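You operate a simulated robot arm through the tools that you are given. There is no shell and no other tool. Be economical: measure what you need, move in short steps, check, and stop when the job is done.

Carry out the task below with a simulated robot arm. There is one attempt and no reset: what you move stays moved.

JOB
Shut the blue bottle, bleed its hose and take the hose off.
Fine: shut the blue valve wheel, open the purge lever till both pointers stand at 0 and the vent pipe stops blowing, shut it again before the orange spanner loosens the nut; lay the spanner back, run the nut off by hand and stand it on the work step; the outlet stays bare, its valve shut, for the seal check. Keep clear of the vent pipe's mouth, part nothing under pressure and drop nothing. Set down upright: hose nut.

Only the result counts: the job must be done as asked and must still hold three seconds after the hand-in. Knocking over, shifting, dropping, spilling or breaking anything else fails it. A push-on lid holds only when it is set on centred and level and pressed home; a screw cap is set on level and turned clockwise until tight.

ROBOT AND FRAMES
A 6-joint arm with a two-finger parallel gripper, fixed in place. Base frame: the origin is at the foot of the arm, x ahead of it, y to its left, z up. Units: mm, degrees, N and s.
With the tool pointing down near the work surface it reaches from about 340 to 820 mm from the base axis. Its first joint turns from -166.0 to 166.0 degrees. Payload 3.91 kg.
The tool frame sits at the grasp point between the pads (the TCP): z along the fingers, y along the line on which they close. The tips reach 30 mm beyond it. Largest opening 110 mm; finger width 20, thickness 10; the body of the gripper, 48 by 112 mm, starts 55 mm behind the TCP.
Orientation is told as [roll, pitch, yaw] about the base's x, y, z axes, in that order, counted from this pose: with the fingers straight down and closing along the base's y, the tool's x points along the base's -x, its y along +y and its z along -z.

CONTROLS
- The arm moves only by the tool arm_command. Its argument "motion" is one flat list of numbers, 7 for each row, row after row: the shift along the base's x, y, z in mm, then the turn, a rotation vector about the base's x, y, z in degrees, then the gripper command, from -1 (shut) to 1 (fully open), values between in proportion. In form: [x, y, z, ax, ay, az, hand, x, y, z, ax, ay, az, hand, ...]. A call has 1 to 12 rows; each row shifts and turns the commanded pose from where the row before left it. Each row takes 0.2 s and may step no farther than 50 mm and 8.6 degrees from the row before; otherwise, or with a gripper value out of range, the whole call is refused. A pose out of reach is approached as far as the arm can. The call stops where the force on the tool passes 40 N (or 10 N more than at its start, if that is more) or the arm is blocked; 0.2 s more then pass. Each finger travels about 45 mm/s and halts on what it meets, pressing with about 33 N; the grip force reading is that of the motor and also rises with nothing between the fingers. The clock runs only during rows and for 0.2 s after the last one: add rows that do not move to give the fingers time. It gives the time, the measured TCP pose, the force on the tool (base axes), the opening and the grip force at its end, in the units of the frame above (readings bear some noise), with the torque about the TCP (base axes, N m) and any sound that the robot's microphone picked up.
- Cameras (640 x 400 px; columns grow to the right, rows downward): "scene" is fixed at [399.9, -647.6, 1435]; the picture's right is [1.00, -0.05, 0.00], its down [-0.02, -0.36, -0.93] and it looks along [0.05, 0.93, -0.36] (base axes); focal length 322 px, centre (320, 200). "wrist" rides on the gripper at [77, 7, -114] in the tool frame; the picture's right is [-0.09, 1.00, 0.00], its down [-0.80, -0.07, -0.59] and it looks along [-0.59, -0.05, 0.80] (tool axes); focal length 270 px, centre (320, 200). There is no depth. A picture from a camera that has moved, and an enlarged one, comes with that camera's place and axes in the base frame and with its lens.
- get_image(camera): a new picture of that camera. It takes no simulated time.
- slide_trunk(by): slides the trunk up (or, below 0, down) by that many mm; the arm rides with it, the base frame stays. It gives what a move gives, with no picture.
- inspect(camera, box): a new picture of the part [left, top, right, bottom] of that camera's present view, enlarged. It takes no simulated time.
- close_job(): hands the job in; it is judged then, once.

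Go step by step. Nothing tells you positions but the pictures and the camera data: compare them with the known pose of the tool, close in by small moves and look again before you grip or let go. The budget is 120 turns and 68 pictures, counting those below and the enlarged ones. Unless the task says otherwise, let go and move clear before handing in, and close with one line.

The tools are called as a command line: name --argument value ..., lists and objects as JSON in quotes. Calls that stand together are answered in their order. arm_command: Moves the arm, as the interface text tells. Its arguments: {"type":"object","properties":{"motion":{"type":"array","items":{"type":"number"}}},"required":["motion"]} The other tools are called the same way: slide_trunk (by) slides the trunk up or down; get_image (camera) takes a picture; inspect (camera, box) takes an enlarged picture of a part of a camera's view; close_job () hands the job in.

At the start:

```text
time_s: 0.0
tcp_pos: [364.8, 349.6, 1342.2]
tcp_rot: [0.0, 0.0, 0.0]
force: [0.4, 0.5, -0.6]
moment: [0.04, -0.01, 0.04]
finger_gap: 110.2
grasp_force: 0.1
trunk travel left (down, up): [-575.0, 35.0]
```

scene: 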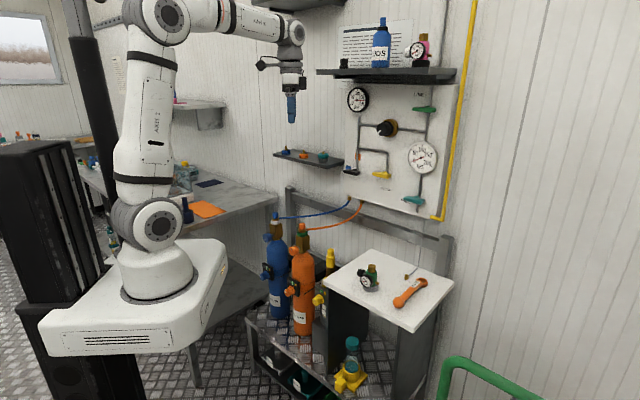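
wrist: 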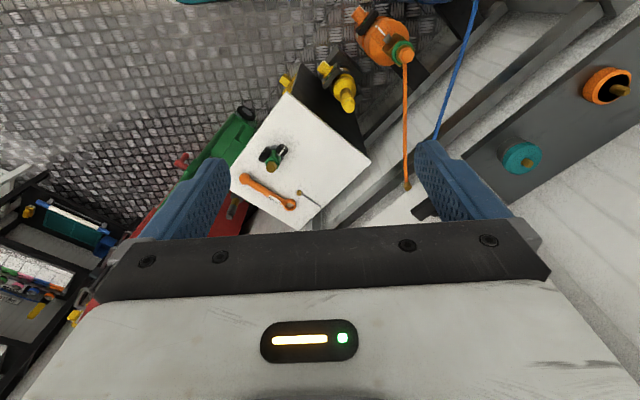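

I see two bottles (blue and orange) on a cart, a work step with a regulator and the orange spanner, and a panel with gauges and levers on the wall. I'll look closer first.

inspect --camera "scene" --box '[240, 190, 460, 340]'

inspect --camera "scene" --box '[260, 70, 460, 230]'

```text
2.67 times, centred on (350, 265) of scene
camera zoom: at [399.9, -647.6, 1435.0], right [1.0, -0.05, 0.0], down [-0.02, -0.36, -0.93], along [0.05, 0.93, -0.36], focal length 858 px, centre (240, 27)
```

zoom: 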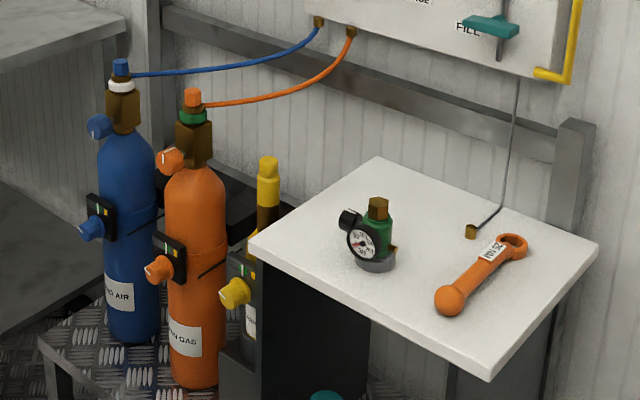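

```text
2.50 times, centred on (360, 150) of scene
camera zoom: at [399.9, -647.6, 1435.0], right [1.0, -0.05, 0.0], down [-0.02, -0.36, -0.93], along [0.05, 0.93, -0.36], focal length 804 px, centre (220, 325)
```

zoom: 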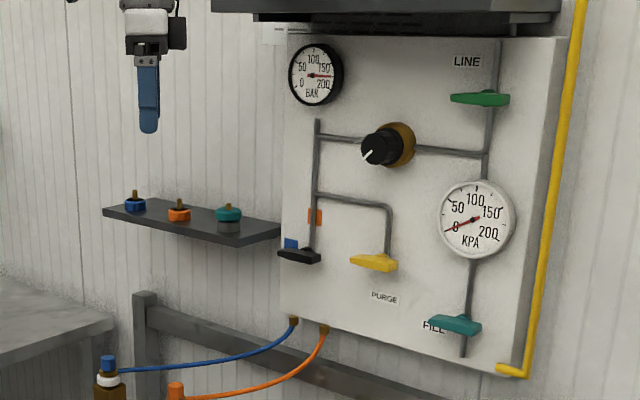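

The blue hose nut should be near (280, 600, 900), with the wheel on the valve's front left. I'll yaw the tool 90° so the wrist camera looks at the bottles and the panel.

arm_command --motion '[0, 0, 0, 0, 0, 8.2, 1, 0, 0, 0, 0, 0, 8.2, 1, 0, 0, 0, 0, 0, 8.2, 1, 0, 0, 0, 0, 0, 8.2, 1, 0, 0, 0, 0, 0, 8.2, 1, 0, 0, 0, 0, 0, 8.2, 1, 0, 0, 0, 0, 0, 8.2, 1, 0, 0, 0, 0, 0, 8.2, 1, 0, 0, 0, 0, 0, 8.2, 1, 0, 0, 0, 0, 0, 8.2, 1, 0, 0, 0, 0, 0, 8, 1]'

get_image --camera "wrist"

```text
time_s: 2.4
tcp_pos: [363.6, 350.6, 1342.1]
tcp_rot: [0.0, 0.1, 90.1]
force: [-0.3, 0.0, 0.1]
moment: [-0.01, 0.0, -0.01]
finger_gap: 109.8
grasp_force: 0.0
trunk travel left (down, up): [-575.0, 35.0]
```

```text
63 pictures are left
camera wrist: at [357.7, 272.6, 1456.1], right [-1.0, 0.09, 0.0], down [0.07, 0.8, 0.59], along [0.05, 0.59, -0.8], focal length 270 px, centre (320, 200)
```

wrist: 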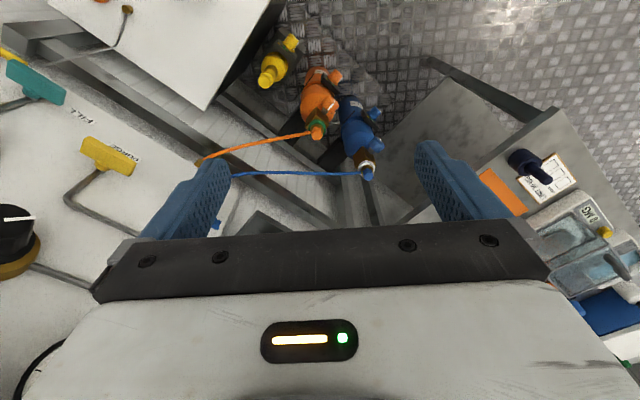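

Blue nut sits at about (272, 630, 875), and the purge lever at about (672, 420, 1112) on a panel that faces the base at 45°. I'll turn the wrist camera to the panel to read it.

arm_command --motion '[0, 0, 0, 0, 0, -7.5, 1, 0, 0, 0, 0, 0, -7.5, 1, 0, 0, 0, 0, 0, -7.5, 1, 0, 0, 0, 0, 0, -7.5, 1, 0, 0, 0, 0, 0, -7.5, 1, 0, 0, 0, 0, 0, -7.5, 1, 0, 0, 0, 5.6, -5.6, 0, 1, 0, 0, 0, 5.6, -5.6, 0, 1, 0, 0, 0, 5.6, -5.6, 0, 1, 0, 0, 0, 5.6, -5.6, 0, 1]'

get_image --camera "wrist"

```text
time_s: 4.6
tcp_pos: [363.8, 349.4, 1342.6]
tcp_rot: [0.0, -31.8, 44.9]
force: [0.8, -0.1, 0.7]
moment: [0.0, 0.0, -0.01]
finger_gap: 110.1
grasp_force: 0.1
trunk travel left (down, up): [-575.0, 35.0]
```

```text
62 pictures are left
camera wrist: at [270.3, 264.5, 1398.7], right [-0.65, 0.76, 0.05], down [0.31, 0.21, 0.93], along [0.69, 0.62, -0.37], focal length 270 px, centre (320, 200)
```

wrist: 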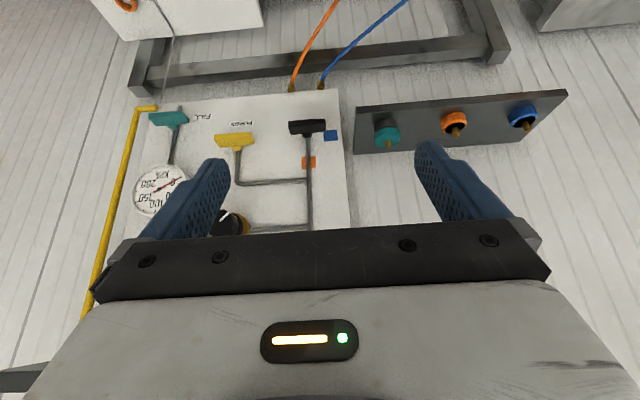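

The panel is visible but upside-down and partly hidden. I'll lower the trunk part way, then look at both views.

slide_trunk --by -250

get_image --camera "scene"

get_image --camera "wrist"

```text
time_s: 7.2
tcp_pos: [363.6, 349.8, 1093.8]
tcp_rot: [0.0, -31.7, 45.0]
force: [0.3, -0.1, 0.2]
moment: [-0.01, 0.03, -0.01]
finger_gap: 109.9
grasp_force: 0.1
trunk travel left (down, up): [-325.0, 285.0]
```

```text
61 pictures are left
```

scene: 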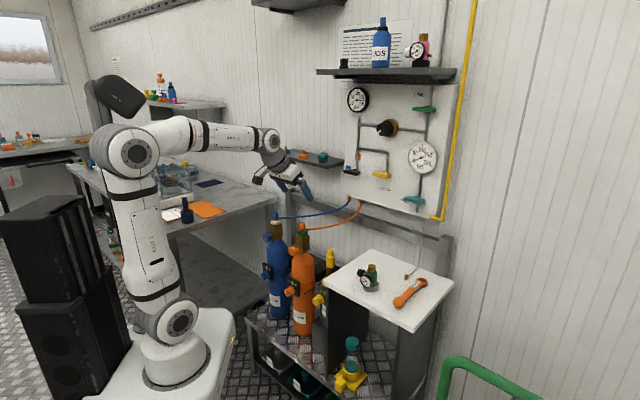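

```text
60 pictures are left
camera wrist: at [270.7, 265.1, 1148.8], right [-0.65, 0.76, 0.05], down [0.31, 0.21, 0.93], along [0.69, 0.62, -0.37], focal length 270 px, centre (320, 200)
```

wrist: 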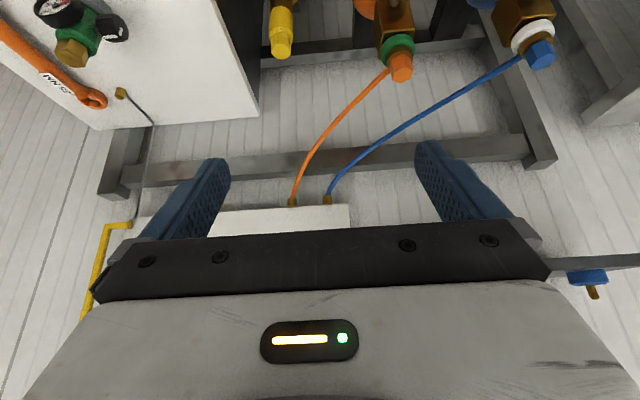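

I can see the blue hex nut over a white ring on the valve, and the vent mouth on the step near the spanner. I'll zoom in on the details.

inspect --camera "wrist" --box '[440, 0, 600, 100]'

inspect --camera "scene" --box '[350, 250, 446, 310]'

inspect --camera "scene" --box '[250, 205, 346, 265]'

inspect --camera "scene" --box '[340, 80, 452, 150]'

inspect --camera "scene" --box '[340, 140, 452, 210]'

```text
4.00 times, centred on (520, 50) of wrist
camera zoom: at [270.7, 265.1, 1148.8], right [-0.65, 0.76, 0.05], down [0.31, 0.21, 0.93], along [0.69, 0.62, -0.37], focal length 1081 px, centre (-480, 800)
```

zoom: 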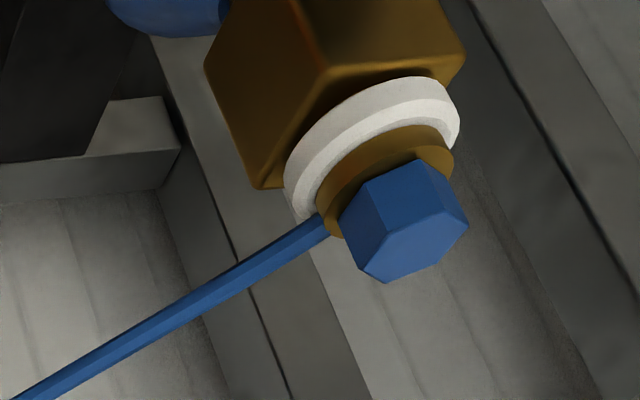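

```text
6.67 times, centred on (398, 280) of scene
camera zoom: at [399.9, -647.6, 1435.0], right [1.0, -0.05, 0.0], down [-0.02, -0.36, -0.93], along [0.05, 0.93, -0.36], focal length 2144 px, centre (-200, -333)
```

zoom: 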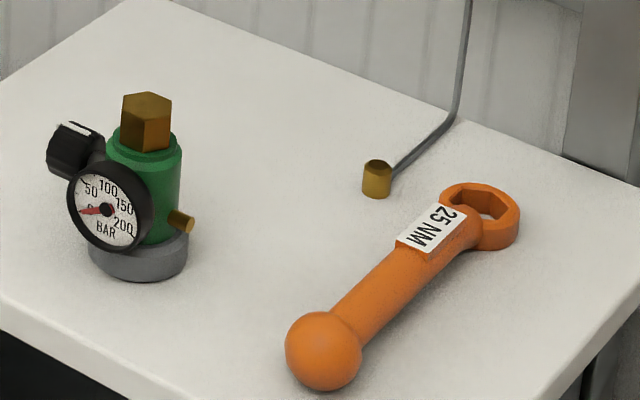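

```text
6.67 times, centred on (298, 235) of scene
camera zoom: at [399.9, -647.6, 1435.0], right [1.0, -0.05, 0.0], down [-0.02, -0.36, -0.93], along [0.05, 0.93, -0.36], focal length 2144 px, centre (467, -33)
```

zoom: 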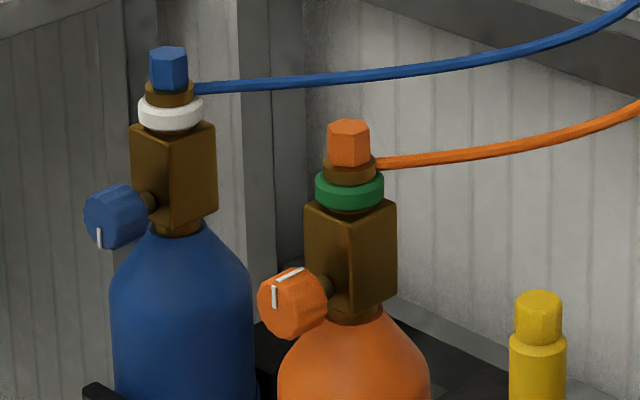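

```text
5.71 times, centred on (396, 115) of scene
camera zoom: at [399.9, -647.6, 1435.0], right [1.0, -0.05, 0.0], down [-0.02, -0.36, -0.93], along [0.05, 0.93, -0.36], focal length 1838 px, centre (-114, 686)
```

zoom: 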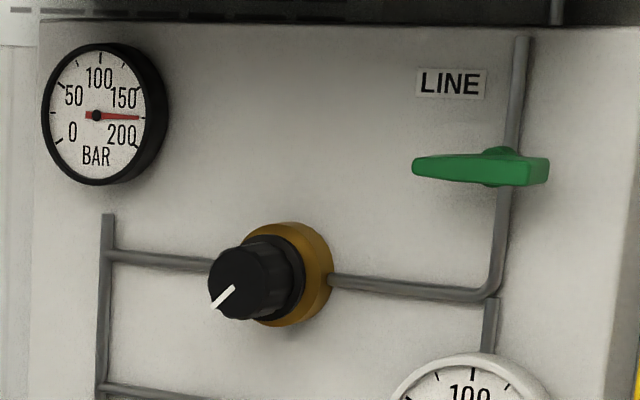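

```text
5.71 times, centred on (396, 175) of scene
camera zoom: at [399.9, -647.6, 1435.0], right [1.0, -0.05, 0.0], down [-0.02, -0.36, -0.93], along [0.05, 0.93, -0.36], focal length 1838 px, centre (-114, 343)
```

zoom: 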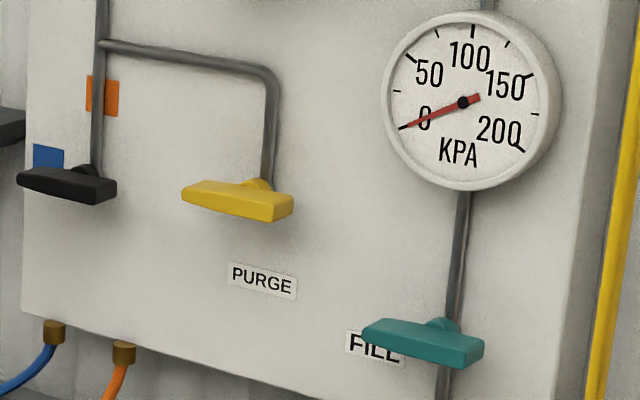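

The selector already points to blue, BAR reads about 170 and KPA about 0. The wheel's axis points back at the robot at 45°, near (239, 597, 784). I'll bring the tool level along (0.7, 0.7, 0) and open it partly.

arm_command --motion '[0, 0, 0, 5.9, -5.9, 0, 0.4, 0, 0, 0, 5.9, -5.9, 0, 0.4, 0, 0, 0, 5.9, -5.9, 0, 0.4, 0, 0, 0, 5.9, -5.9, 0, 0.4, 0, 0, 0, 5.9, -5.9, 0, 0.4, 0, 0, 0, 5.9, -5.9, 0, 0.4, 0, 0, 0, 5.8, -5.8, 0, 0.4]'

```text
time_s: 8.8
tcp_pos: [371.2, 342.0, 1089.8]
tcp_rot: [-0.5, -83.6, 42.7]
force: [-0.2, 0.6, -0.1]
moment: [-0.01, 0.0, -0.05]
finger_gap: 77.1
grasp_force: 0.0
out of reach, approached as far as the arm can: row 5
trunk travel left (down, up): [-325.0, 285.0]
```

The arm was short of reach at that tilt, so I'll move outward toward the wheel's approach line and check the pose.

arm_command --motion '[-25, 25, -40, 0, 0, 0, 0.4, -25, 25, -40, 0, 0, 0, 0.4, -25, 25, -40, 0, 0, 0, 0.4, -25, 25, -40, 0, 0, 0, 0.4, -20, 25, -40, 0, 0, 0, 0.4]'

get_image --camera "wrist"

```text
refused: row 1 steps farther than a row can; nothing moved
```

```text
54 pictures are left
camera wrist: at [275.7, 265.0, 1024.8], right [-0.66, 0.74, 0.09], down [-0.32, -0.39, 0.86], along [0.68, 0.54, 0.5], focal length 270 px, centre (320, 200)
```

wrist: 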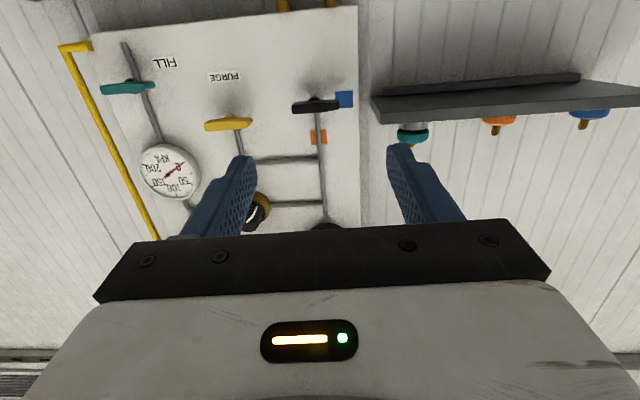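

That step was slightly over the limit. I'll go on with shorter steps.

arm_command --motion '[-25, 20, -35, 0, 0, 0, 0.4, -25, 20, -35, 0, 0, 0, 0.4, -25, 20, -35, 0, 0, 0, 0.4, -25, 20, -35, 0, 0, 0, 0.4, -25, 20, -35, 0, 0, 0, 0.4, -25, 20, -35, 0, 0, 0, 0.4]'

get_image --camera "wrist"

```text
time_s: 10.2
tcp_pos: [219.9, 462.6, 879.9]
tcp_rot: [-3.6, -83.7, 46.0]
force: [0.2, -1.2, 0.0]
moment: [0.03, -0.01, 0.03]
finger_gap: 76.8
grasp_force: 0.0
trunk travel left (down, up): [-325.0, 285.0]
```

```text
53 pictures are left
camera wrist: at [125.8, 383.7, 815.6], right [-0.66, 0.74, 0.08], down [-0.33, -0.39, 0.86], along [0.67, 0.55, 0.5], focal length 270 px, centre (320, 200)
```

wrist: 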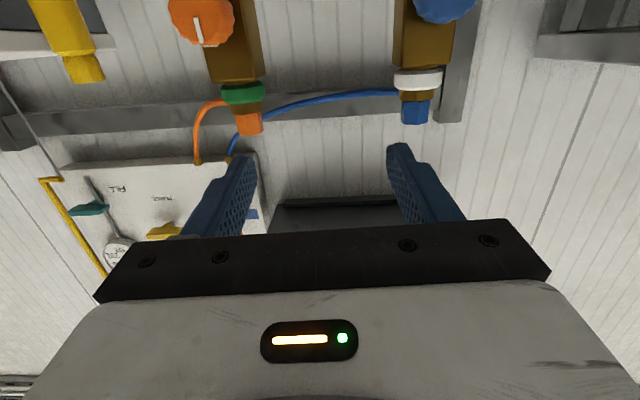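

Now the whole blue valve is in line with the tool. I'll level the tool and line up about 120 mm in front of the wheel.

arm_command --motion '[-16, 12, -24, 1.1, -1.1, 0, 0.4, -16, 12, -24, 1.1, -1.1, 0, 0.4, -16, 12, -24, 1.1, -1.1, 0, 0.4, -18, 13, -24, 1.1, -1.1, 0, 0.4]'

get_image --camera "wrist"

```text
time_s: 11.2
tcp_pos: [149.3, 530.3, 800.2]
tcp_rot: [-64.1, -89.6, 106.4]
force: [-0.6, -0.6, -0.6]
moment: [-0.02, 0.03, 0.05]
finger_gap: 76.8
grasp_force: 0.1
out of reach, approached as far as the arm can: row 2, 3, 4
trunk travel left (down, up): [-325.0, 285.0]
```

```text
52 pictures are left
camera wrist: at [61.5, 457.2, 724.7], right [-0.67, 0.74, 0.08], down [-0.39, -0.45, 0.8], along [0.63, 0.51, 0.59], focal length 270 px, centre (320, 200)
```

wrist: 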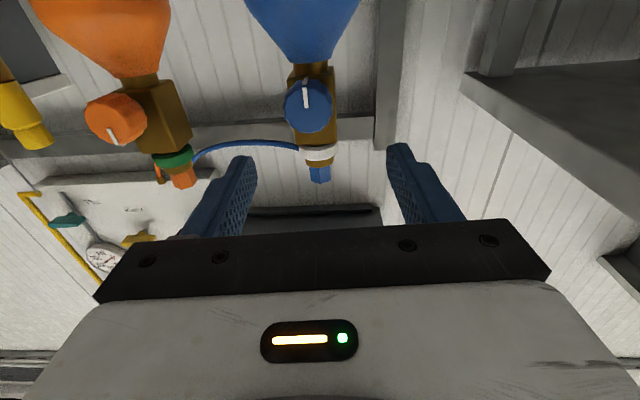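

Wheel centre now triangulates to about (239, 597, 788), with its mark pointing down. I'll centre on its axis and advance part way.

arm_command --motion '[15, -5, -6, 0, 0, 0, 0.4, 18, 10, -6, 0, 0, 0, 0.4, 15, 15, 0, 0, 0, 0, 0.4, 0, 0, 0, 0, 0, 0, 0.4]'

get_image --camera "wrist"

```text
time_s: 12.2
tcp_pos: [196.8, 556.8, 795.4]
tcp_rot: [-31.2, -89.8, 73.5]
force: [0.0, -0.7, -0.4]
moment: [-0.01, 0.02, 0.0]
finger_gap: 76.9
grasp_force: 0.0
out of reach, approached as far as the arm can: row 1
trunk travel left (down, up): [-325.0, 285.0]
```

```text
51 pictures are left
camera wrist: at [107.6, 484.9, 719.0], right [-0.67, 0.74, 0.09], down [-0.39, -0.45, 0.8], along [0.63, 0.51, 0.59], focal length 270 px, centre (320, 200)
```

wrist: 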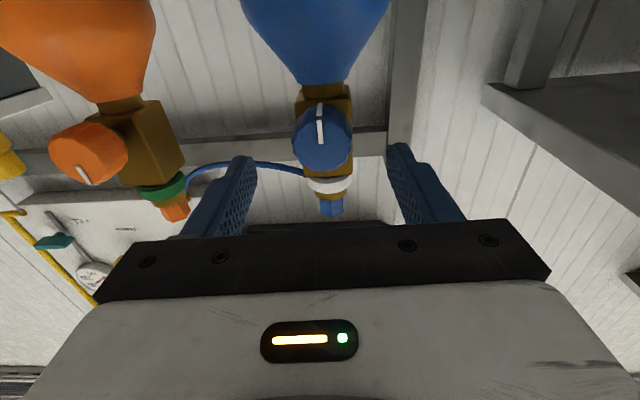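

The wheel is centred between the fingers. I'll advance 45 mm and close on it.

arm_command --motion '[16, 16, -2, 0, 0, 0, 0.4, 16, 16, -2, 0, 0, 0, 0.4, 0, 0, 0, 0, 0, 0, -1, 0, 0, 0, 0, 0, 0, -1, 0, 0, 0, 0, 0, 0, -1]'

get_image --camera "wrist"

```text
time_s: 13.4
tcp_pos: [228.4, 590.6, 791.9]
tcp_rot: [-38.5, -89.9, 81.0]
force: [0.5, 3.6, 0.3]
moment: [0.02, -0.01, 0.7]
finger_gap: 38.7
grasp_force: 33.8
trunk travel left (down, up): [-325.0, 285.0]
```

```text
50 pictures are left
camera wrist: at [140.0, 517.0, 714.9], right [-0.67, 0.74, 0.09], down [-0.39, -0.45, 0.8], along [0.63, 0.51, 0.59], focal length 270 px, centre (320, 200)
```

wrist: 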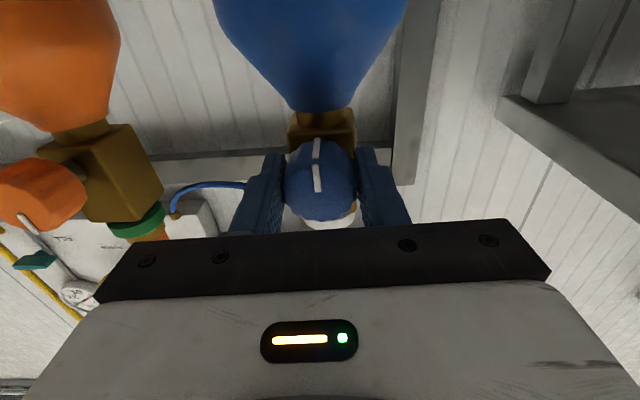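

The wheel is gripped at 38.7 mm. I'll turn it clockwise, seen from outside.

arm_command --motion '[0, 0, 0, 6, 5.8, 0, -1, 0, 0, 0, 6, 5.8, 0, -1, 0, 0, 0, 6, 5.8, 0, -1, 0, 0, 0, 6, 5.8, 0, -1, 0, 0, 0, 6, 5.8, 0, -1, 0, 0, 0, 6, 5.8, 0, -1]'

```text
time_s: 13.8
tcp_pos: [230.1, 590.6, 793.3]
tcp_rot: [71.5, -85.9, -30.2]
force: [-3.0, -14.1, 2.6]
moment: [0.33, -0.33, 0.51]
finger_gap: 39.2
grasp_force: 45.0
out of reach, approached as far as the arm can: row 1
trunk travel left (down, up): [-325.0, 285.0]
stopped in row 1: the force on the tool passed its limit at 71 N (the readings are from after the stop); the commanded pose is now the measured one
```

That row was out of reach for the arm, which pushed on the wheel. I'll let go, back off and go up, then lower the trunk so the level tool sits higher relative to the shoulder.

arm_command --motion '[0, 0, 0, 0, 0, 0, 0.4, 0, 0, 0, 0, 0, 0, 0.4, 0, 0, 0, 0, 0, 0, 0.4, -16, -16, 0, 0, 0, 0, 0.4, -16, -16, 0, 0, 0, 0, 0.4, 0, 0, 40, 0, 0, 0, 0.4, 0, 0, 40, 0, 0, 0, 0.4, 0, 0, 40, 0, 0, 0, 0.4, 0, 0, 40, 0, 0, 0, 0.4, 0, 0, 40, 0, 0, 0, 0.4]'

slide_trunk --by -150

get_image --camera "scene"

```text
time_s: 15.9
tcp_pos: [195.9, 568.5, 1000.5]
tcp_rot: [69.8, -86.0, -28.4]
force: [0.3, 0.5, -0.3]
moment: [0.0, 0.02, 0.0]
finger_gap: 77.1
grasp_force: 0.1
out of reach, approached as far as the arm can: row 4, 5
trunk travel left (down, up): [-325.0, 285.0]
```

```text
time_s: 17.7
tcp_pos: [194.7, 569.2, 850.3]
tcp_rot: [70.2, -85.9, -28.6]
force: [0.4, -0.5, 0.4]
moment: [0.01, 0.03, 0.01]
finger_gap: 77.2
grasp_force: 0.0
trunk travel left (down, up): [-175.0, 435.0]
```

```text
49 pictures are left
```

scene: 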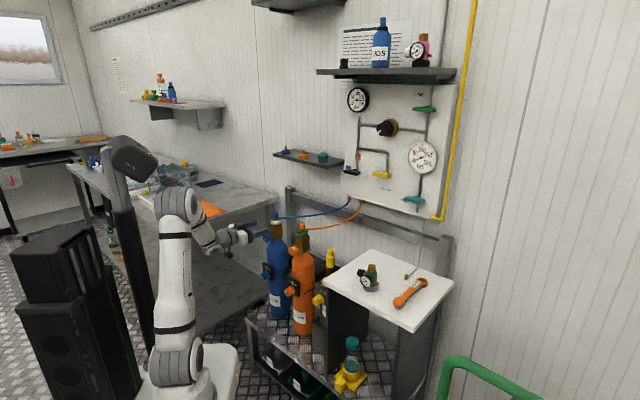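

The arm is fine and clear. I'll move up and lower the trunk a further 120 so there's enough slack, then check alignment.

arm_command --motion '[-10, -10, 45, 0, 0, 0, 0.4, 0, -6, 45, 0, 0, 0, 0.4]'

slide_trunk --by -120

get_image --camera "wrist"

```text
time_s: 18.3
tcp_pos: [184.6, 553.1, 940.2]
tcp_rot: [69.3, -86.0, -27.9]
force: [0.0, 0.0, 0.4]
moment: [0.02, -0.03, -0.02]
finger_gap: 77.0
grasp_force: 0.1
trunk travel left (down, up): [-175.0, 435.0]
```

```text
time_s: 19.8
tcp_pos: [184.7, 552.8, 819.6]
tcp_rot: [70.0, -85.9, -28.8]
force: [-0.7, 0.2, -0.6]
moment: [-0.01, 0.02, 0.01]
finger_gap: 76.7
grasp_force: 0.1
trunk travel left (down, up): [-55.0, 555.0]
```

```text
48 pictures are left
camera wrist: at [89.6, 484.7, 746.8], right [-0.65, 0.74, 0.15], down [-0.35, -0.47, 0.81], along [0.67, 0.47, 0.57], focal length 270 px, centre (320, 200)
```

wrist: 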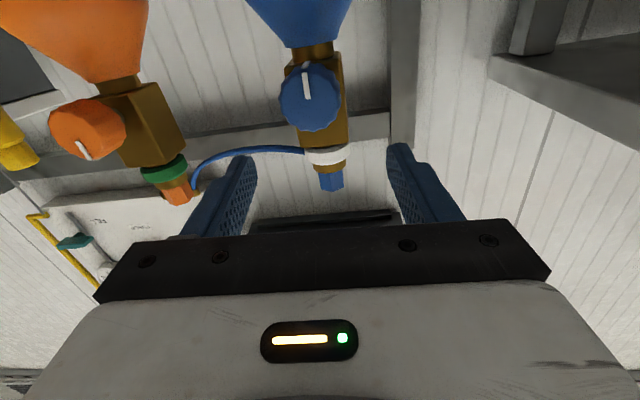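

The mark still points down and the tool is about 4° off in yaw. I'll straighten it, drop to wheel height and pre-wind counter-clockwise before gripping.

arm_command --motion '[7, -2, -28, 0.9, -0.9, 3.7, 0.4, 0, 0, 0, -6, -6, 0, 0.4, 0, 0, 0, -6, -6, 0, 0.4, 0, 0, 0, -6, -6, 0, 0.4, 0, 0, 0, -6, -6, 0, 0.4, 0, 0, 0, -6, -6, 0, 0.4, 0, 0, 0, -6, -6, 0, 0.4]'

get_image --camera "wrist"

```text
time_s: 21.4
tcp_pos: [191.0, 551.1, 792.4]
tcp_rot: [-89.8, -42.8, 134.8]
force: [-0.5, 0.2, 0.2]
moment: [0.01, -0.01, 0.03]
finger_gap: 77.1
grasp_force: 0.1
trunk travel left (down, up): [-55.0, 555.0]
```

```text
47 pictures are left
camera wrist: at [147.1, 432.9, 735.2], right [-0.53, 0.52, -0.67], down [-0.8, -0.04, 0.6], along [0.29, 0.85, 0.44], focal length 270 px, centre (320, 200)
```

wrist: 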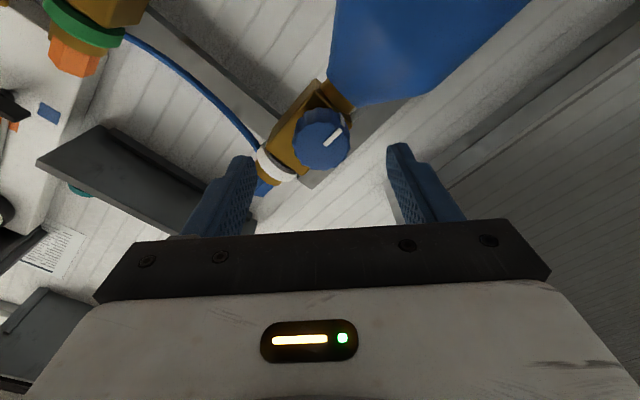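

Reach is fine now and the tool axis is exactly along (0.7, 0.7, 0). I'll advance, grip and turn clockwise.

arm_command --motion '[19, 19, 0, 0, 0, 0, 0.4, 19, 19, 0, 0, 0, 0, 0.4, 0, 0, 0, 0, 0, 0, -1, 0, 0, 0, 0, 0, 0, -1, 0, 0, 0, 0, 0, 0, -1, 0, 0, 0, 6, 6, 0, -1, 0, 0, 0, 6, 6, 0, -1]'

```text
time_s: 23.0
tcp_pos: [228.2, 589.5, 791.5]
tcp_rot: [-89.6, -59.9, 134.7]
force: [-6.5, 3.0, -4.9]
moment: [0.34, -0.36, 0.25]
finger_gap: 37.8
grasp_force: 44.7
trunk travel left (down, up): [-55.0, 555.0]
```

The wheel turns with low force. I'll keep turning.

arm_command --motion '[0, 0, 0, 6, 6, 0, -1, 0, 0, 0, 6, 6, 0, -1, 0, 0, 0, 6, 6, 0, -1, 0, 0, 0, 6, 6, 0, -1, 0, 0, 0, 6, 6, 0, -1, 0, 0, 0, 6, 6, 0, -1, 0, 0, 0, 6, 6, 0, -1, 0, 0, 0, 6, 6, 0, -1, 0, 0, 0, 6, 6, 0, -1, 0, 0, 0, 6, 6, 0, -1]'

get_image --camera "wrist"

```text
time_s: 24.7
tcp_pos: [230.1, 589.3, 793.3]
tcp_rot: [87.2, -57.8, -43.4]
force: [7.1, 0.8, -5.4]
moment: [0.4, -0.4, 1.17]
finger_gap: 38.2
grasp_force: 45.0
out of reach, approached as far as the arm can: row 8
trunk travel left (down, up): [-55.0, 555.0]
stopped in row 8: the force on the tool passed its limit at 76 N (the readings are from after the stop); the commanded pose is now the measured one
```

```text
46 pictures are left
camera wrist: at [114.1, 541.6, 734.1], right [-0.54, 0.58, 0.6], down [-0.08, -0.75, 0.66], along [0.84, 0.31, 0.45], focal length 270 px, centre (320, 200)
```

wrist: 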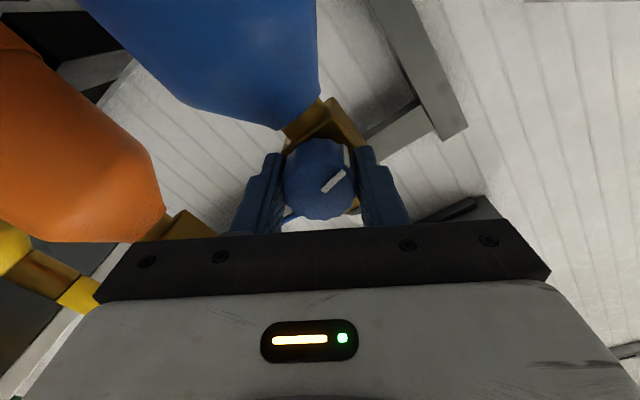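

The mark has gone from down to left, a clockwise quarter turn, and the wrist is at its roll limit. I'll release, back off, wind the tool back about 170° and grip again.

arm_command --motion '[0, 0, 0, 0, 0, 0, 0.4, 0, 0, 0, 0, 0, 0, 0.4, 0, 0, 0, 0, 0, 0, 0.4, -30, -30, 0, 0, 0, 0, 0.4, 0, 0, 0, -6, -6, 0, 0.4, 0, 0, 0, -6, -6, 0, 0.4, 0, 0, 0, -6, -6, 0, 0.4, 0, 0, 0, -6, -6, 0, 0.4, 0, 0, 0, -6, -6, 0, 0.4, 0, 0, 0, -6, -6, 0, 0.4, 0, 0, 0, -6, -6, 0, 0.4, 0, 0, 0, -6, -6, 0, 0.4]'

arm_command --motion '[0, 0, 0, -6, -6, 0, 0.4, 0, 0, 0, -6, -6, 0, 0.4, 0, 0, 0, -6, -6, 0, 0.4, 0, 0, 0, -6, -6, 0, 0.4, 0, 0, 0, -6, -6, 0, 0.4, 0, 0, 0, -6, -6, 0, 0.4, 0, 0, 0, -6, -6, 0, 0.4, 0, 0, 0, -6, -6, 0, 0.4, 0, 0, 0, -6, -6, 0, 0.4, 0, 0, 0, -6, -6, 0, 0.4, 0, 0, 0, -6, -6, 0, 0.4, 0, 0, 0, -6, -6, 0, 0.4]'

get_image --camera "wrist"

```text
time_s: 27.3
tcp_pos: [198.7, 559.2, 793.7]
tcp_rot: [-90.3, -54.2, 133.6]
force: [-0.1, 0.2, 1.2]
moment: [0.01, 0.02, 0.0]
finger_gap: 77.2
grasp_force: 0.2
trunk travel left (down, up): [-55.0, 555.0]
```

```text
time_s: 29.9
tcp_pos: [199.9, 559.0, 795.3]
tcp_rot: [-92.2, 47.6, 134.0]
force: [0.2, 0.6, -1.0]
moment: [-0.04, 0.0, 0.02]
finger_gap: 77.0
grasp_force: 0.0
trunk travel left (down, up): [-55.0, 555.0]
```

```text
45 pictures are left
camera wrist: at [158.7, 436.7, 843.1], right [0.5, -0.46, -0.74], down [-0.83, 0.0, -0.56], along [0.26, 0.89, -0.38], focal length 270 px, centre (320, 200)
```

wrist: 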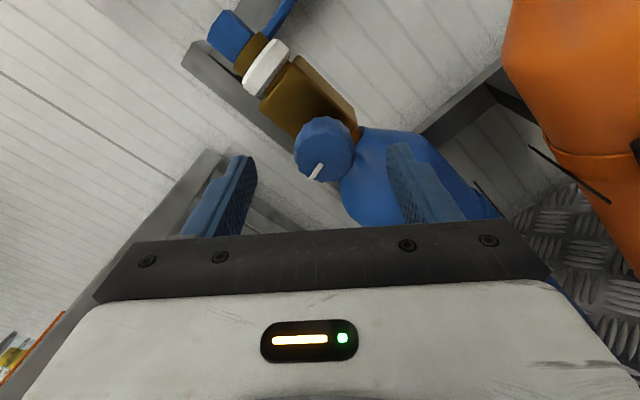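

The camera now sits above right and the wheel is centred again. I'll advance, grip and give it up to about 165° more.

arm_command --motion '[13, 13, -2, 0, 0, 0, 0.4, 14, 14, -2, 0, 0, 0, 0.4, 0, 0, 0, 0, 0, 0, -1, 0, 0, 0, 0, 0, 0, -1, 0, 0, 0, 0, 0, 0, -1, 0, 0, 0, 6, 6, 0, -1, 0, 0, 0, 6, 6, 0, -1, 0, 0, 0, 6, 6, 0, -1, 0, 0, 0, 6, 6, 0, -1, 0, 0, 0, 6, 6, 0, -1, 0, 0, 0, 6, 6, 0, -1, 0, 0, 0, 6, 6, 0, -1]'

arm_command --motion '[0, 0, 0, 6, 6, 0, -1, 0, 0, 0, 6, 6, 0, -1, 0, 0, 0, 6, 6, 0, -1, 0, 0, 0, 6, 6, 0, -1, 0, 0, 0, 6, 6, 0, -1, 0, 0, 0, 6, 6, 0, -1, 0, 0, 0, 6, 6, 0, -1, 0, 0, 0, 6, 6, 0, -1, 0, 0, 0, 6, 6, 0, -1, 0, 0, 0, 6, 6, 0, -1]'

get_image --camera "wrist"

```text
time_s: 32.5
tcp_pos: [225.3, 587.7, 791.1]
tcp_rot: [-91.4, -12.0, 134.3]
force: [-0.1, 27.4, 23.3]
moment: [-0.46, 0.51, 0.28]
finger_gap: 38.0
grasp_force: 44.4
trunk travel left (down, up): [-55.0, 555.0]
```

```text
time_s: 34.7
tcp_pos: [224.2, 587.8, 788.9]
tcp_rot: [81.4, -83.1, -37.8]
force: [-4.9, 3.2, -3.6]
moment: [-0.73, -0.07, 1.2]
finger_gap: 37.8
grasp_force: 44.7
trunk travel left (down, up): [-55.0, 555.0]
```

```text
44 pictures are left
camera wrist: at [130.8, 517.5, 714.7], right [-0.67, 0.71, 0.21], down [-0.3, -0.52, 0.8], along [0.67, 0.48, 0.57], focal length 270 px, centre (320, 200)
```

wrist: 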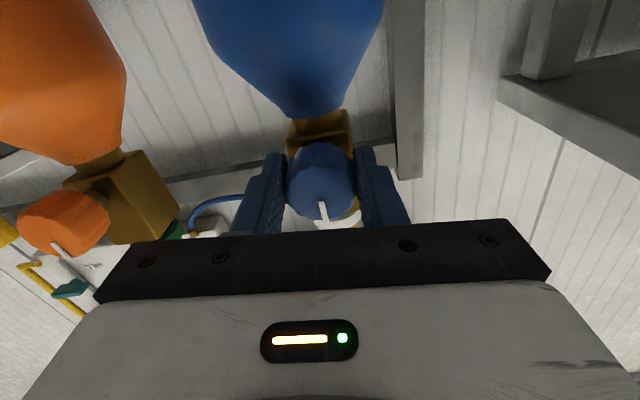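

The mark now points up, like the closed orange wheel's. I'll give one more nudge to feel for the stop, then release and back off.

arm_command --motion '[0, 0, 0, 6, 6, 0, -1, 0, 0, 0, 5, 5, 0, -1]'

arm_command --motion '[0, 0, 0, 0, 0, 0, 0.4, 0, 0, 0, 0, 0, 0, 0.4, 0, 0, 0, 0, 0, 0, 0.4, -30, -30, 0, 0, 0, 0, 0.4, -30, -30, 0, 0, 0, 0, 0.4]'

inspect --camera "wrist" --box '[220, 60, 420, 185]'

```text
time_s: 35.3
tcp_pos: [224.6, 586.5, 790.4]
tcp_rot: [86.8, -67.8, -43.0]
force: [-7.8, 7.4, -0.8]
moment: [-0.6, -0.57, 1.3]
finger_gap: 38.0
grasp_force: 44.9
trunk travel left (down, up): [-55.0, 555.0]
```

```text
time_s: 36.5
tcp_pos: [166.3, 526.2, 789.8]
tcp_rot: [86.7, -67.7, -43.0]
force: [0.9, 0.3, 1.0]
moment: [0.01, 0.03, -0.01]
finger_gap: 76.9
grasp_force: 0.1
trunk travel left (down, up): [-55.0, 555.0]
```

```text
3.20 times, centred on (320, 122) of wrist
camera zoom: at [58.2, 470.7, 723.0], right [-0.61, 0.65, 0.46], down [-0.16, -0.67, 0.73], along [0.78, 0.37, 0.51], focal length 865 px, centre (320, 448)
```

zoom: 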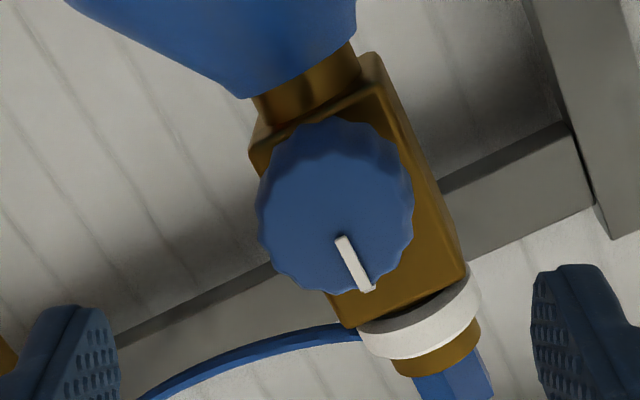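

The blue wheel is shut, with its mark up and firm resistance. Next is the purge lever, so I'll raise the trunk 300 and wind the tool so the fingers close vertically.

slide_trunk --by 300

arm_command --motion '[20, -30, 0, -6, -6, 0, -0.1, 35, -18, 0, -6, -6, 0, -0.1, 35, -18, 0, -6, -6, 0, -0.1, 35, -18, 0, -6, -6, 0, -0.1, 35, -18, 0, -6, -6, 0, -0.1, 35, -18, 0, -6, -6, 0, -0.1, 35, -18, 0, -6, -6, 0, -0.1, 35, -18, 0, -6, -6, 0, -0.1, 35, -14, 0, -6, -6, 0, -0.1, 35, 0, 0, -6, -6, 0, -0.1, 35, 0, 0, -6, -6, 0, -0.1, 35, 0, 0, -6, -6, 0, -0.1]'

get_image --camera "wrist"

```text
time_s: 39.5
tcp_pos: [165.6, 527.2, 1089.8]
tcp_rot: [86.8, -67.7, -43.0]
force: [-0.3, 0.3, -0.3]
moment: [0.0, -0.02, -0.02]
finger_gap: 77.0
grasp_force: 0.0
trunk travel left (down, up): [-355.0, 255.0]
```

```text
time_s: 42.1
tcp_pos: [447.8, 457.0, 1124.2]
tcp_rot: [-90.9, -10.4, 133.0]
force: [-0.6, -0.2, 0.2]
moment: [0.0, 0.02, 0.0]
finger_gap: 49.1
grasp_force: 0.0
out of reach, approached as far as the arm can: row 7, 8, 9, 10, 11, 12
trunk travel left (down, up): [-355.0, 255.0]
```

```text
42 pictures are left
camera wrist: at [415.2, 324.6, 1101.3], right [-0.17, 0.21, -0.96], down [-0.97, 0.16, 0.2], along [0.2, 0.96, 0.17], focal length 270 px, centre (320, 200)
```

wrist: 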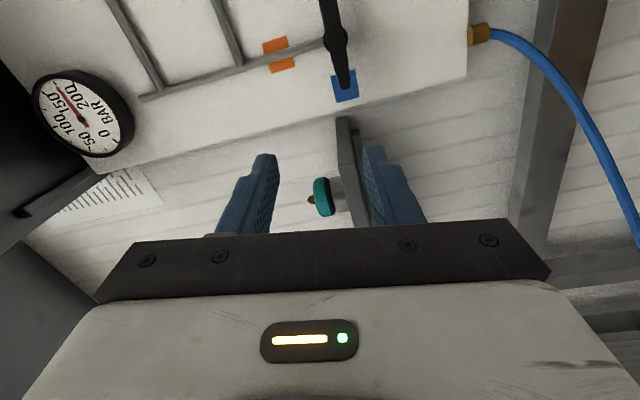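

The arm got stuck near a wrist singularity, with the forearm level and in line with the tool. Working from a lower trunk slopes the forearm up, so I'll retreat, lower the trunk in stages and keep the hand high.

arm_command --motion '[-30, -30, 0, 0, 0, 0, -0.1, -30, -30, 0, 0, 0, 0, -0.1, -30, -30, 0, 0, 0, 0, -0.1]'

slide_trunk --by -150

arm_command --motion '[0, 0, 45, 0, 0, 0, -0.1, 0, 0, 45, 0, 0, 0, -0.1, 0, 0, 45, 0, 0, 0, -0.1]'

slide_trunk --by -150

arm_command --motion '[20, -10, 40, 0, 0, 0, -0.1, 20, -10, 40, 0, 0, 0, -0.1, 20, -10, 40, 0, 0, 0, -0.1, 20, -10, 20, 0, 0, 0, -0.1]'

```text
time_s: 42.9
tcp_pos: [354.0, 369.2, 1124.7]
tcp_rot: [-91.2, -10.6, 134.2]
force: [0.6, 0.8, 0.3]
moment: [0.0, 0.0, 0.02]
finger_gap: 49.6
grasp_force: 0.1
out of reach, approached as far as the arm can: row 1
trunk travel left (down, up): [-355.0, 255.0]
```

```text
time_s: 44.7
tcp_pos: [355.1, 368.8, 975.2]
tcp_rot: [-91.2, -10.6, 134.2]
force: [-0.3, -0.5, -1.0]
moment: [0.01, -0.04, 0.02]
finger_gap: 49.5
grasp_force: 0.0
trunk travel left (down, up): [-205.0, 405.0]
```

```text
time_s: 45.5
tcp_pos: [355.9, 369.1, 1111.2]
tcp_rot: [-91.2, -10.5, 134.3]
force: [-0.5, -0.4, 0.5]
moment: [0.0, -0.01, 0.03]
finger_gap: 49.6
grasp_force: 0.1
trunk travel left (down, up): [-205.0, 405.0]
```

```text
time_s: 47.2
tcp_pos: [356.1, 369.3, 959.2]
tcp_rot: [-91.2, -10.5, 134.2]
force: [-0.1, -0.3, 0.1]
moment: [0.0, 0.01, 0.02]
finger_gap: 49.5
grasp_force: 0.1
trunk travel left (down, up): [-55.0, 555.0]
```

```text
time_s: 48.2
tcp_pos: [433.7, 328.8, 1100.8]
tcp_rot: [-91.2, -10.6, 134.2]
force: [-0.7, -0.3, -0.1]
moment: [0.02, 0.0, 0.02]
finger_gap: 49.8
grasp_force: 0.0
trunk travel left (down, up): [-55.0, 555.0]
```

Reach is good again. I'll move in front of the purge lever and look.

arm_command --motion '[37, 6, 3, -3.7, -3.7, 0, -0.1, 37, 6, 3, -3.7, -3.7, 0, -0.1, 37, 6, 3, 0, 0, 0, -0.1, 37, 6, 3, 0, 0, 0, -0.1]'

get_image --camera "wrist"

```text
time_s: 49.2
tcp_pos: [583.1, 352.9, 1112.3]
tcp_rot: [-91.4, 0.0, 134.3]
force: [-0.3, 0.5, 0.4]
moment: [-0.03, 0.0, 0.0]
finger_gap: 49.3
grasp_force: 0.0
trunk travel left (down, up): [-55.0, 555.0]
```

```text
41 pictures are left
camera wrist: at [554.9, 218.3, 1102.3], right [-0.04, 0.08, -1.0], down [-0.99, 0.16, 0.06], along [0.16, 0.98, 0.07], focal length 270 px, centre (320, 200)
```

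wrist: 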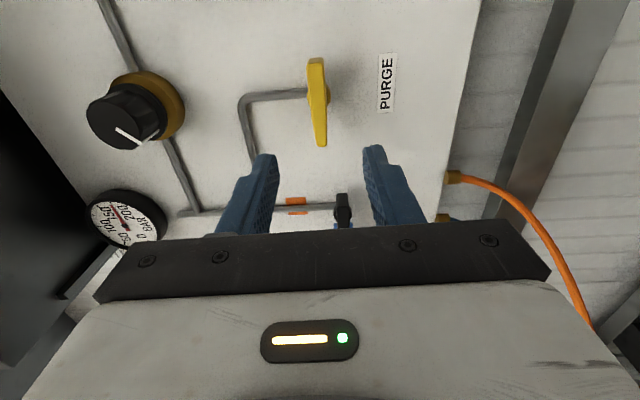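

The purge lever's hub is at about (690, 437, 1114), and its long end points left. I'll advance with the fingers above and below it and close on the hub.

arm_command --motion '[29, 21.8, 0.7, 0, 0, 0, -0.1, 29, 21.8, 0.7, 0, 0, 0, -0.1, 29, 21.8, 0.7, 0, 0, 0, -0.1, 0, 0, 0, 0, 0, 0, -0.1]'

get_image --camera "wrist"

```text
time_s: 50.2
tcp_pos: [671.1, 418.7, 1113.3]
tcp_rot: [-91.4, 0.0, 134.3]
force: [0.4, 0.1, 0.8]
moment: [0.03, 0.0, -0.03]
finger_gap: 49.5
grasp_force: 0.0
trunk travel left (down, up): [-55.0, 555.0]
```

```text
40 pictures are left
camera wrist: at [641.9, 283.6, 1104.2], right [-0.05, 0.08, -1.0], down [-0.99, 0.16, 0.06], along [0.16, 0.98, 0.07], focal length 270 px, centre (320, 200)
```

wrist: 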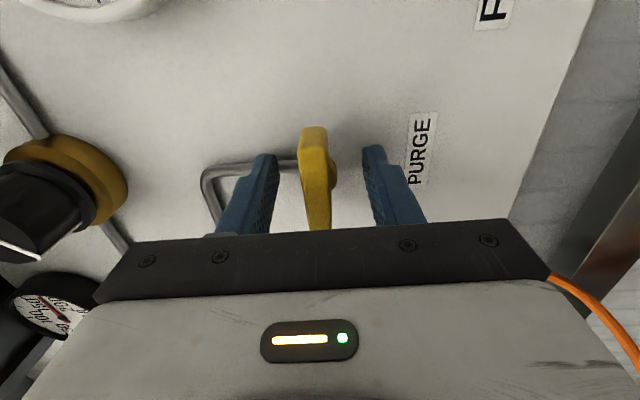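

By triangulation the lever's hub is at u≈778, level with the TCP and aligned. I'll draw back 16 mm so only the bar is held, and close.

arm_command --motion '[-11.4, -11.4, 0, 0, 0, 0, -0.1, 0, 0, 0, 0, 0, 0, -1, 0, 0, 0, 0, 0, 0, -1, 0, 0, 0, 0, 0, 0, -1, 0, 0, 0, 0, 0, 0, -1]'

get_image --camera "wrist"

```text
time_s: 51.4
tcp_pos: [658.5, 405.5, 1112.9]
tcp_rot: [-91.2, 0.0, 134.3]
force: [-11.5, -9.4, -15.5]
moment: [-0.64, 0.54, 0.28]
finger_gap: 17.0
grasp_force: 44.8
trunk travel left (down, up): [-55.0, 555.0]
```

```text
39 pictures are left
camera wrist: at [630.6, 271.4, 1103.1], right [-0.05, 0.08, -1.0], down [-0.99, 0.16, 0.06], along [0.16, 0.98, 0.07], focal length 270 px, centre (320, 200)
```

wrist: 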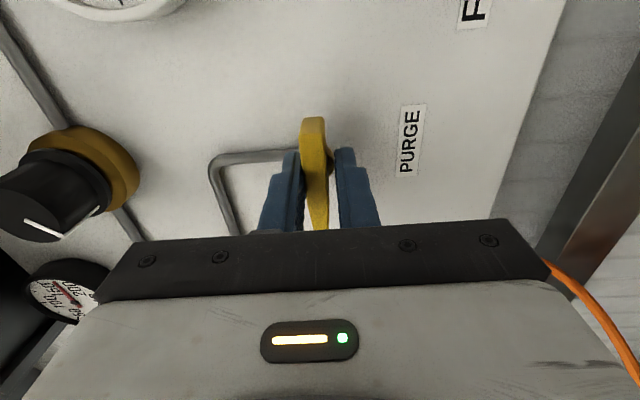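

The bar is held at 17 mm. I'll try the turn toward up, clockwise, in small steps and read the torque.

arm_command --motion '[0, 0, -1.5, 3, 3, 0, -1, 0, 0, 0, 5, 5, 0, -1]'

```text
time_s: 52.0
tcp_pos: [658.9, 405.9, 1112.3]
tcp_rot: [-91.2, -11.5, 134.3]
force: [-20.6, -12.3, -21.6]
moment: [-0.71, 0.6, 0.15]
finger_gap: 16.7
grasp_force: 44.8
trunk travel left (down, up): [-55.0, 555.0]
```

It turns nearly free with slight side loads. I'll go on a few more steps, then look.

arm_command --motion '[0, 0, 1, 6, 6, 0, -1, 0, 0, 0, 6, 6, 0, -1]'

get_image --camera "wrist"

```text
time_s: 52.4
tcp_pos: [658.0, 407.7, 1111.5]
tcp_rot: [-91.0, -16.5, 134.3]
force: [-13.7, -8.1, -6.5]
moment: [-0.37, 0.3, -0.08]
finger_gap: 16.6
grasp_force: 45.0
trunk travel left (down, up): [-55.0, 555.0]
stopped in row 1: the force on the tool passed its limit at 45 N (the readings are from after the stop); the commanded pose is now the measured one
```

```text
38 pictures are left
camera wrist: at [626.1, 275.9, 1081.8], right [-0.25, 0.27, -0.93], down [-0.95, 0.12, 0.29], along [0.19, 0.95, 0.23], focal length 270 px, centre (320, 200)
```

wrist: 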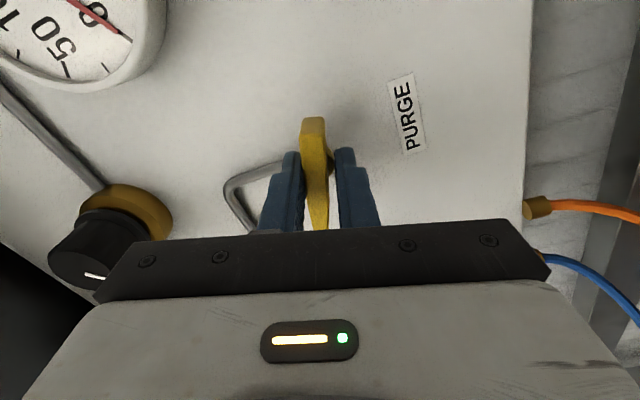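

The lever follows the tool in this direction. The loads come from a small pivot offset, so I'll continue in steps.

arm_command --motion '[0, 0, 0, 4, 4, 0, -1, 0, 0, 0, 4, 4, 0, -1, 0, 0, 0, 4, 4, 0, -1, 0, 0, 0, 4, 4, 0, -1]'

```text
time_s: 53.4
tcp_pos: [657.5, 406.9, 1112.5]
tcp_rot: [-90.7, -39.2, 134.1]
force: [-20.1, -13.0, -11.5]
moment: [-0.68, 0.62, 0.08]
finger_gap: 12.9
grasp_force: 44.0
trunk travel left (down, up): [-55.0, 555.0]
```

The gap dropped to 12.9 mm, so I'll check the hold.

get_image --camera "wrist"

```text
37 pictures are left
camera wrist: at [613.4, 287.6, 1057.9], right [-0.48, 0.51, -0.72], down [-0.83, 0.0, 0.56], along [0.28, 0.86, 0.42], focal length 270 px, centre (320, 200)
```

wrist: 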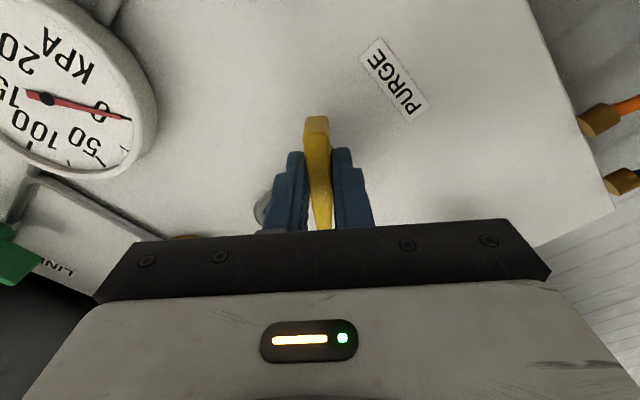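

It's still held and has turned about 38°. I'll continue to the quarter turn.

arm_command --motion '[0, 0, 0, 4.5, 4.5, 0, -1, 0, 0, 0, 4.5, 4.5, 0, -1, 0, 0, 0, 4.5, 4.5, 0, -1, 0, 0, 0, 4.5, 4.5, 0, -1]'

```text
time_s: 54.5
tcp_pos: [656.8, 407.9, 1111.8]
tcp_rot: [-89.4, -64.5, 133.3]
force: [-18.9, -13.2, -7.9]
moment: [-0.1, 0.06, 0.76]
finger_gap: 12.7
grasp_force: 44.8
trunk travel left (down, up): [-55.0, 555.0]
stopped in row 4: the force on the tool passed its limit at 40 N (the readings are from after the stop); the commanded pose is now the measured one
```

arm_command --motion '[0, 0, 0, 4, 4, 0, -1, 0, 0, 0, 4, 4, 0, -1, 0, 0, 0, 4, 4, 0, -1]'

inspect --camera "scene" --box '[330, 75, 458, 215]'

```text
time_s: 55.3
tcp_pos: [656.2, 409.0, 1113.2]
tcp_rot: [-86.2, -81.4, 130.3]
force: [-29.6, -13.8, -14.4]
moment: [-0.08, 0.04, 0.82]
finger_gap: 12.6
grasp_force: 45.2
trunk travel left (down, up): [-55.0, 555.0]
```

```text
2.86 times, centred on (394, 145) of scene
camera zoom: at [399.9, -647.6, 1435.0], right [1.0, -0.05, 0.0], down [-0.02, -0.36, -0.93], along [0.05, 0.93, -0.36], focal length 919 px, centre (109, 357)
```

zoom: 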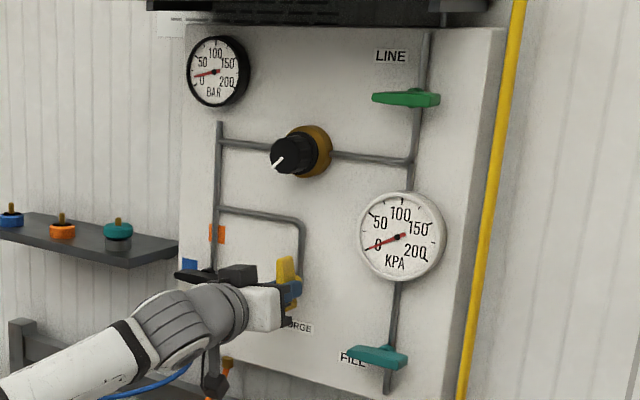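

The lever stands upright and the BAR pointer has nearly dropped. I'll hold still for a few seconds and read both gauges again.

arm_command --motion '[0, 0, 0, 0, 0, 0, -1, 0, 0, 0, 0, 0, 0, -1, 0, 0, 0, 0, 0, 0, -1, 0, 0, 0, 0, 0, 0, -1, 0, 0, 0, 0, 0, 0, -1, 0, 0, 0, 0, 0, 0, -1, 0, 0, 0, 0, 0, 0, -1, 0, 0, 0, 0, 0, 0, -1, 0, 0, 0, 0, 0, 0, -1, 0, 0, 0, 0, 0, 0, -1, 0, 0, 0, 0, 0, 0, -1, 0, 0, 0, 0, 0, 0, -1]'

arm_command --motion '[0, 0, 0, 0, 0, 0, -1, 0, 0, 0, 0, 0, 0, -1, 0, 0, 0, 0, 0, 0, -1, 0, 0, 0, 0, 0, 0, -1, 0, 0, 0, 0, 0, 0, -1, 0, 0, 0, 0, 0, 0, -1, 0, 0, 0, 0, 0, 0, -1, 0, 0, 0, 0, 0, 0, -1, 0, 0, 0, 0, 0, 0, -1, 0, 0, 0, 0, 0, 0, -1, 0, 0, 0, 0, 0, 0, -1, 0, 0, 0, 0, 0, 0, -1]'

inspect --camera "scene" --box '[330, 75, 458, 215]'

```text
time_s: 57.9
tcp_pos: [656.6, 407.2, 1111.9]
tcp_rot: [-86.1, -81.3, 130.2]
force: [-33.5, -14.3, -19.5]
moment: [-0.52, 0.49, 0.79]
finger_gap: 12.8
grasp_force: 44.4
trunk travel left (down, up): [-55.0, 555.0]
```

```text
time_s: 60.5
tcp_pos: [656.2, 408.7, 1112.3]
tcp_rot: [-86.3, -81.3, 130.3]
force: [-32.3, -12.6, -18.3]
moment: [-0.5, 0.45, 0.79]
finger_gap: 12.7
grasp_force: 44.9
trunk travel left (down, up): [-55.0, 555.0]
```

```text
2.86 times, centred on (394, 145) of scene
camera zoom: at [399.9, -647.6, 1435.0], right [1.0, -0.05, 0.0], down [-0.02, -0.36, -0.93], along [0.05, 0.93, -0.36], focal length 919 px, centre (109, 357)
```

zoom: 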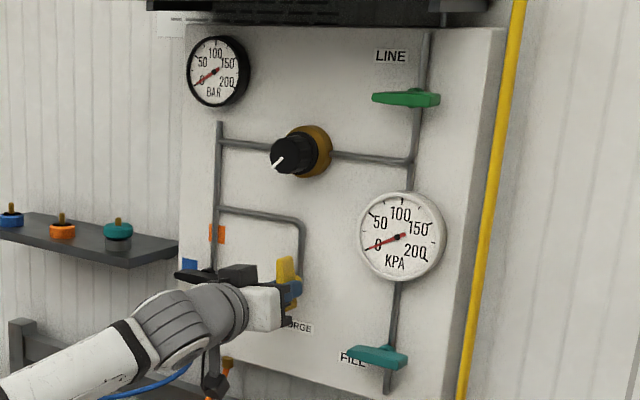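

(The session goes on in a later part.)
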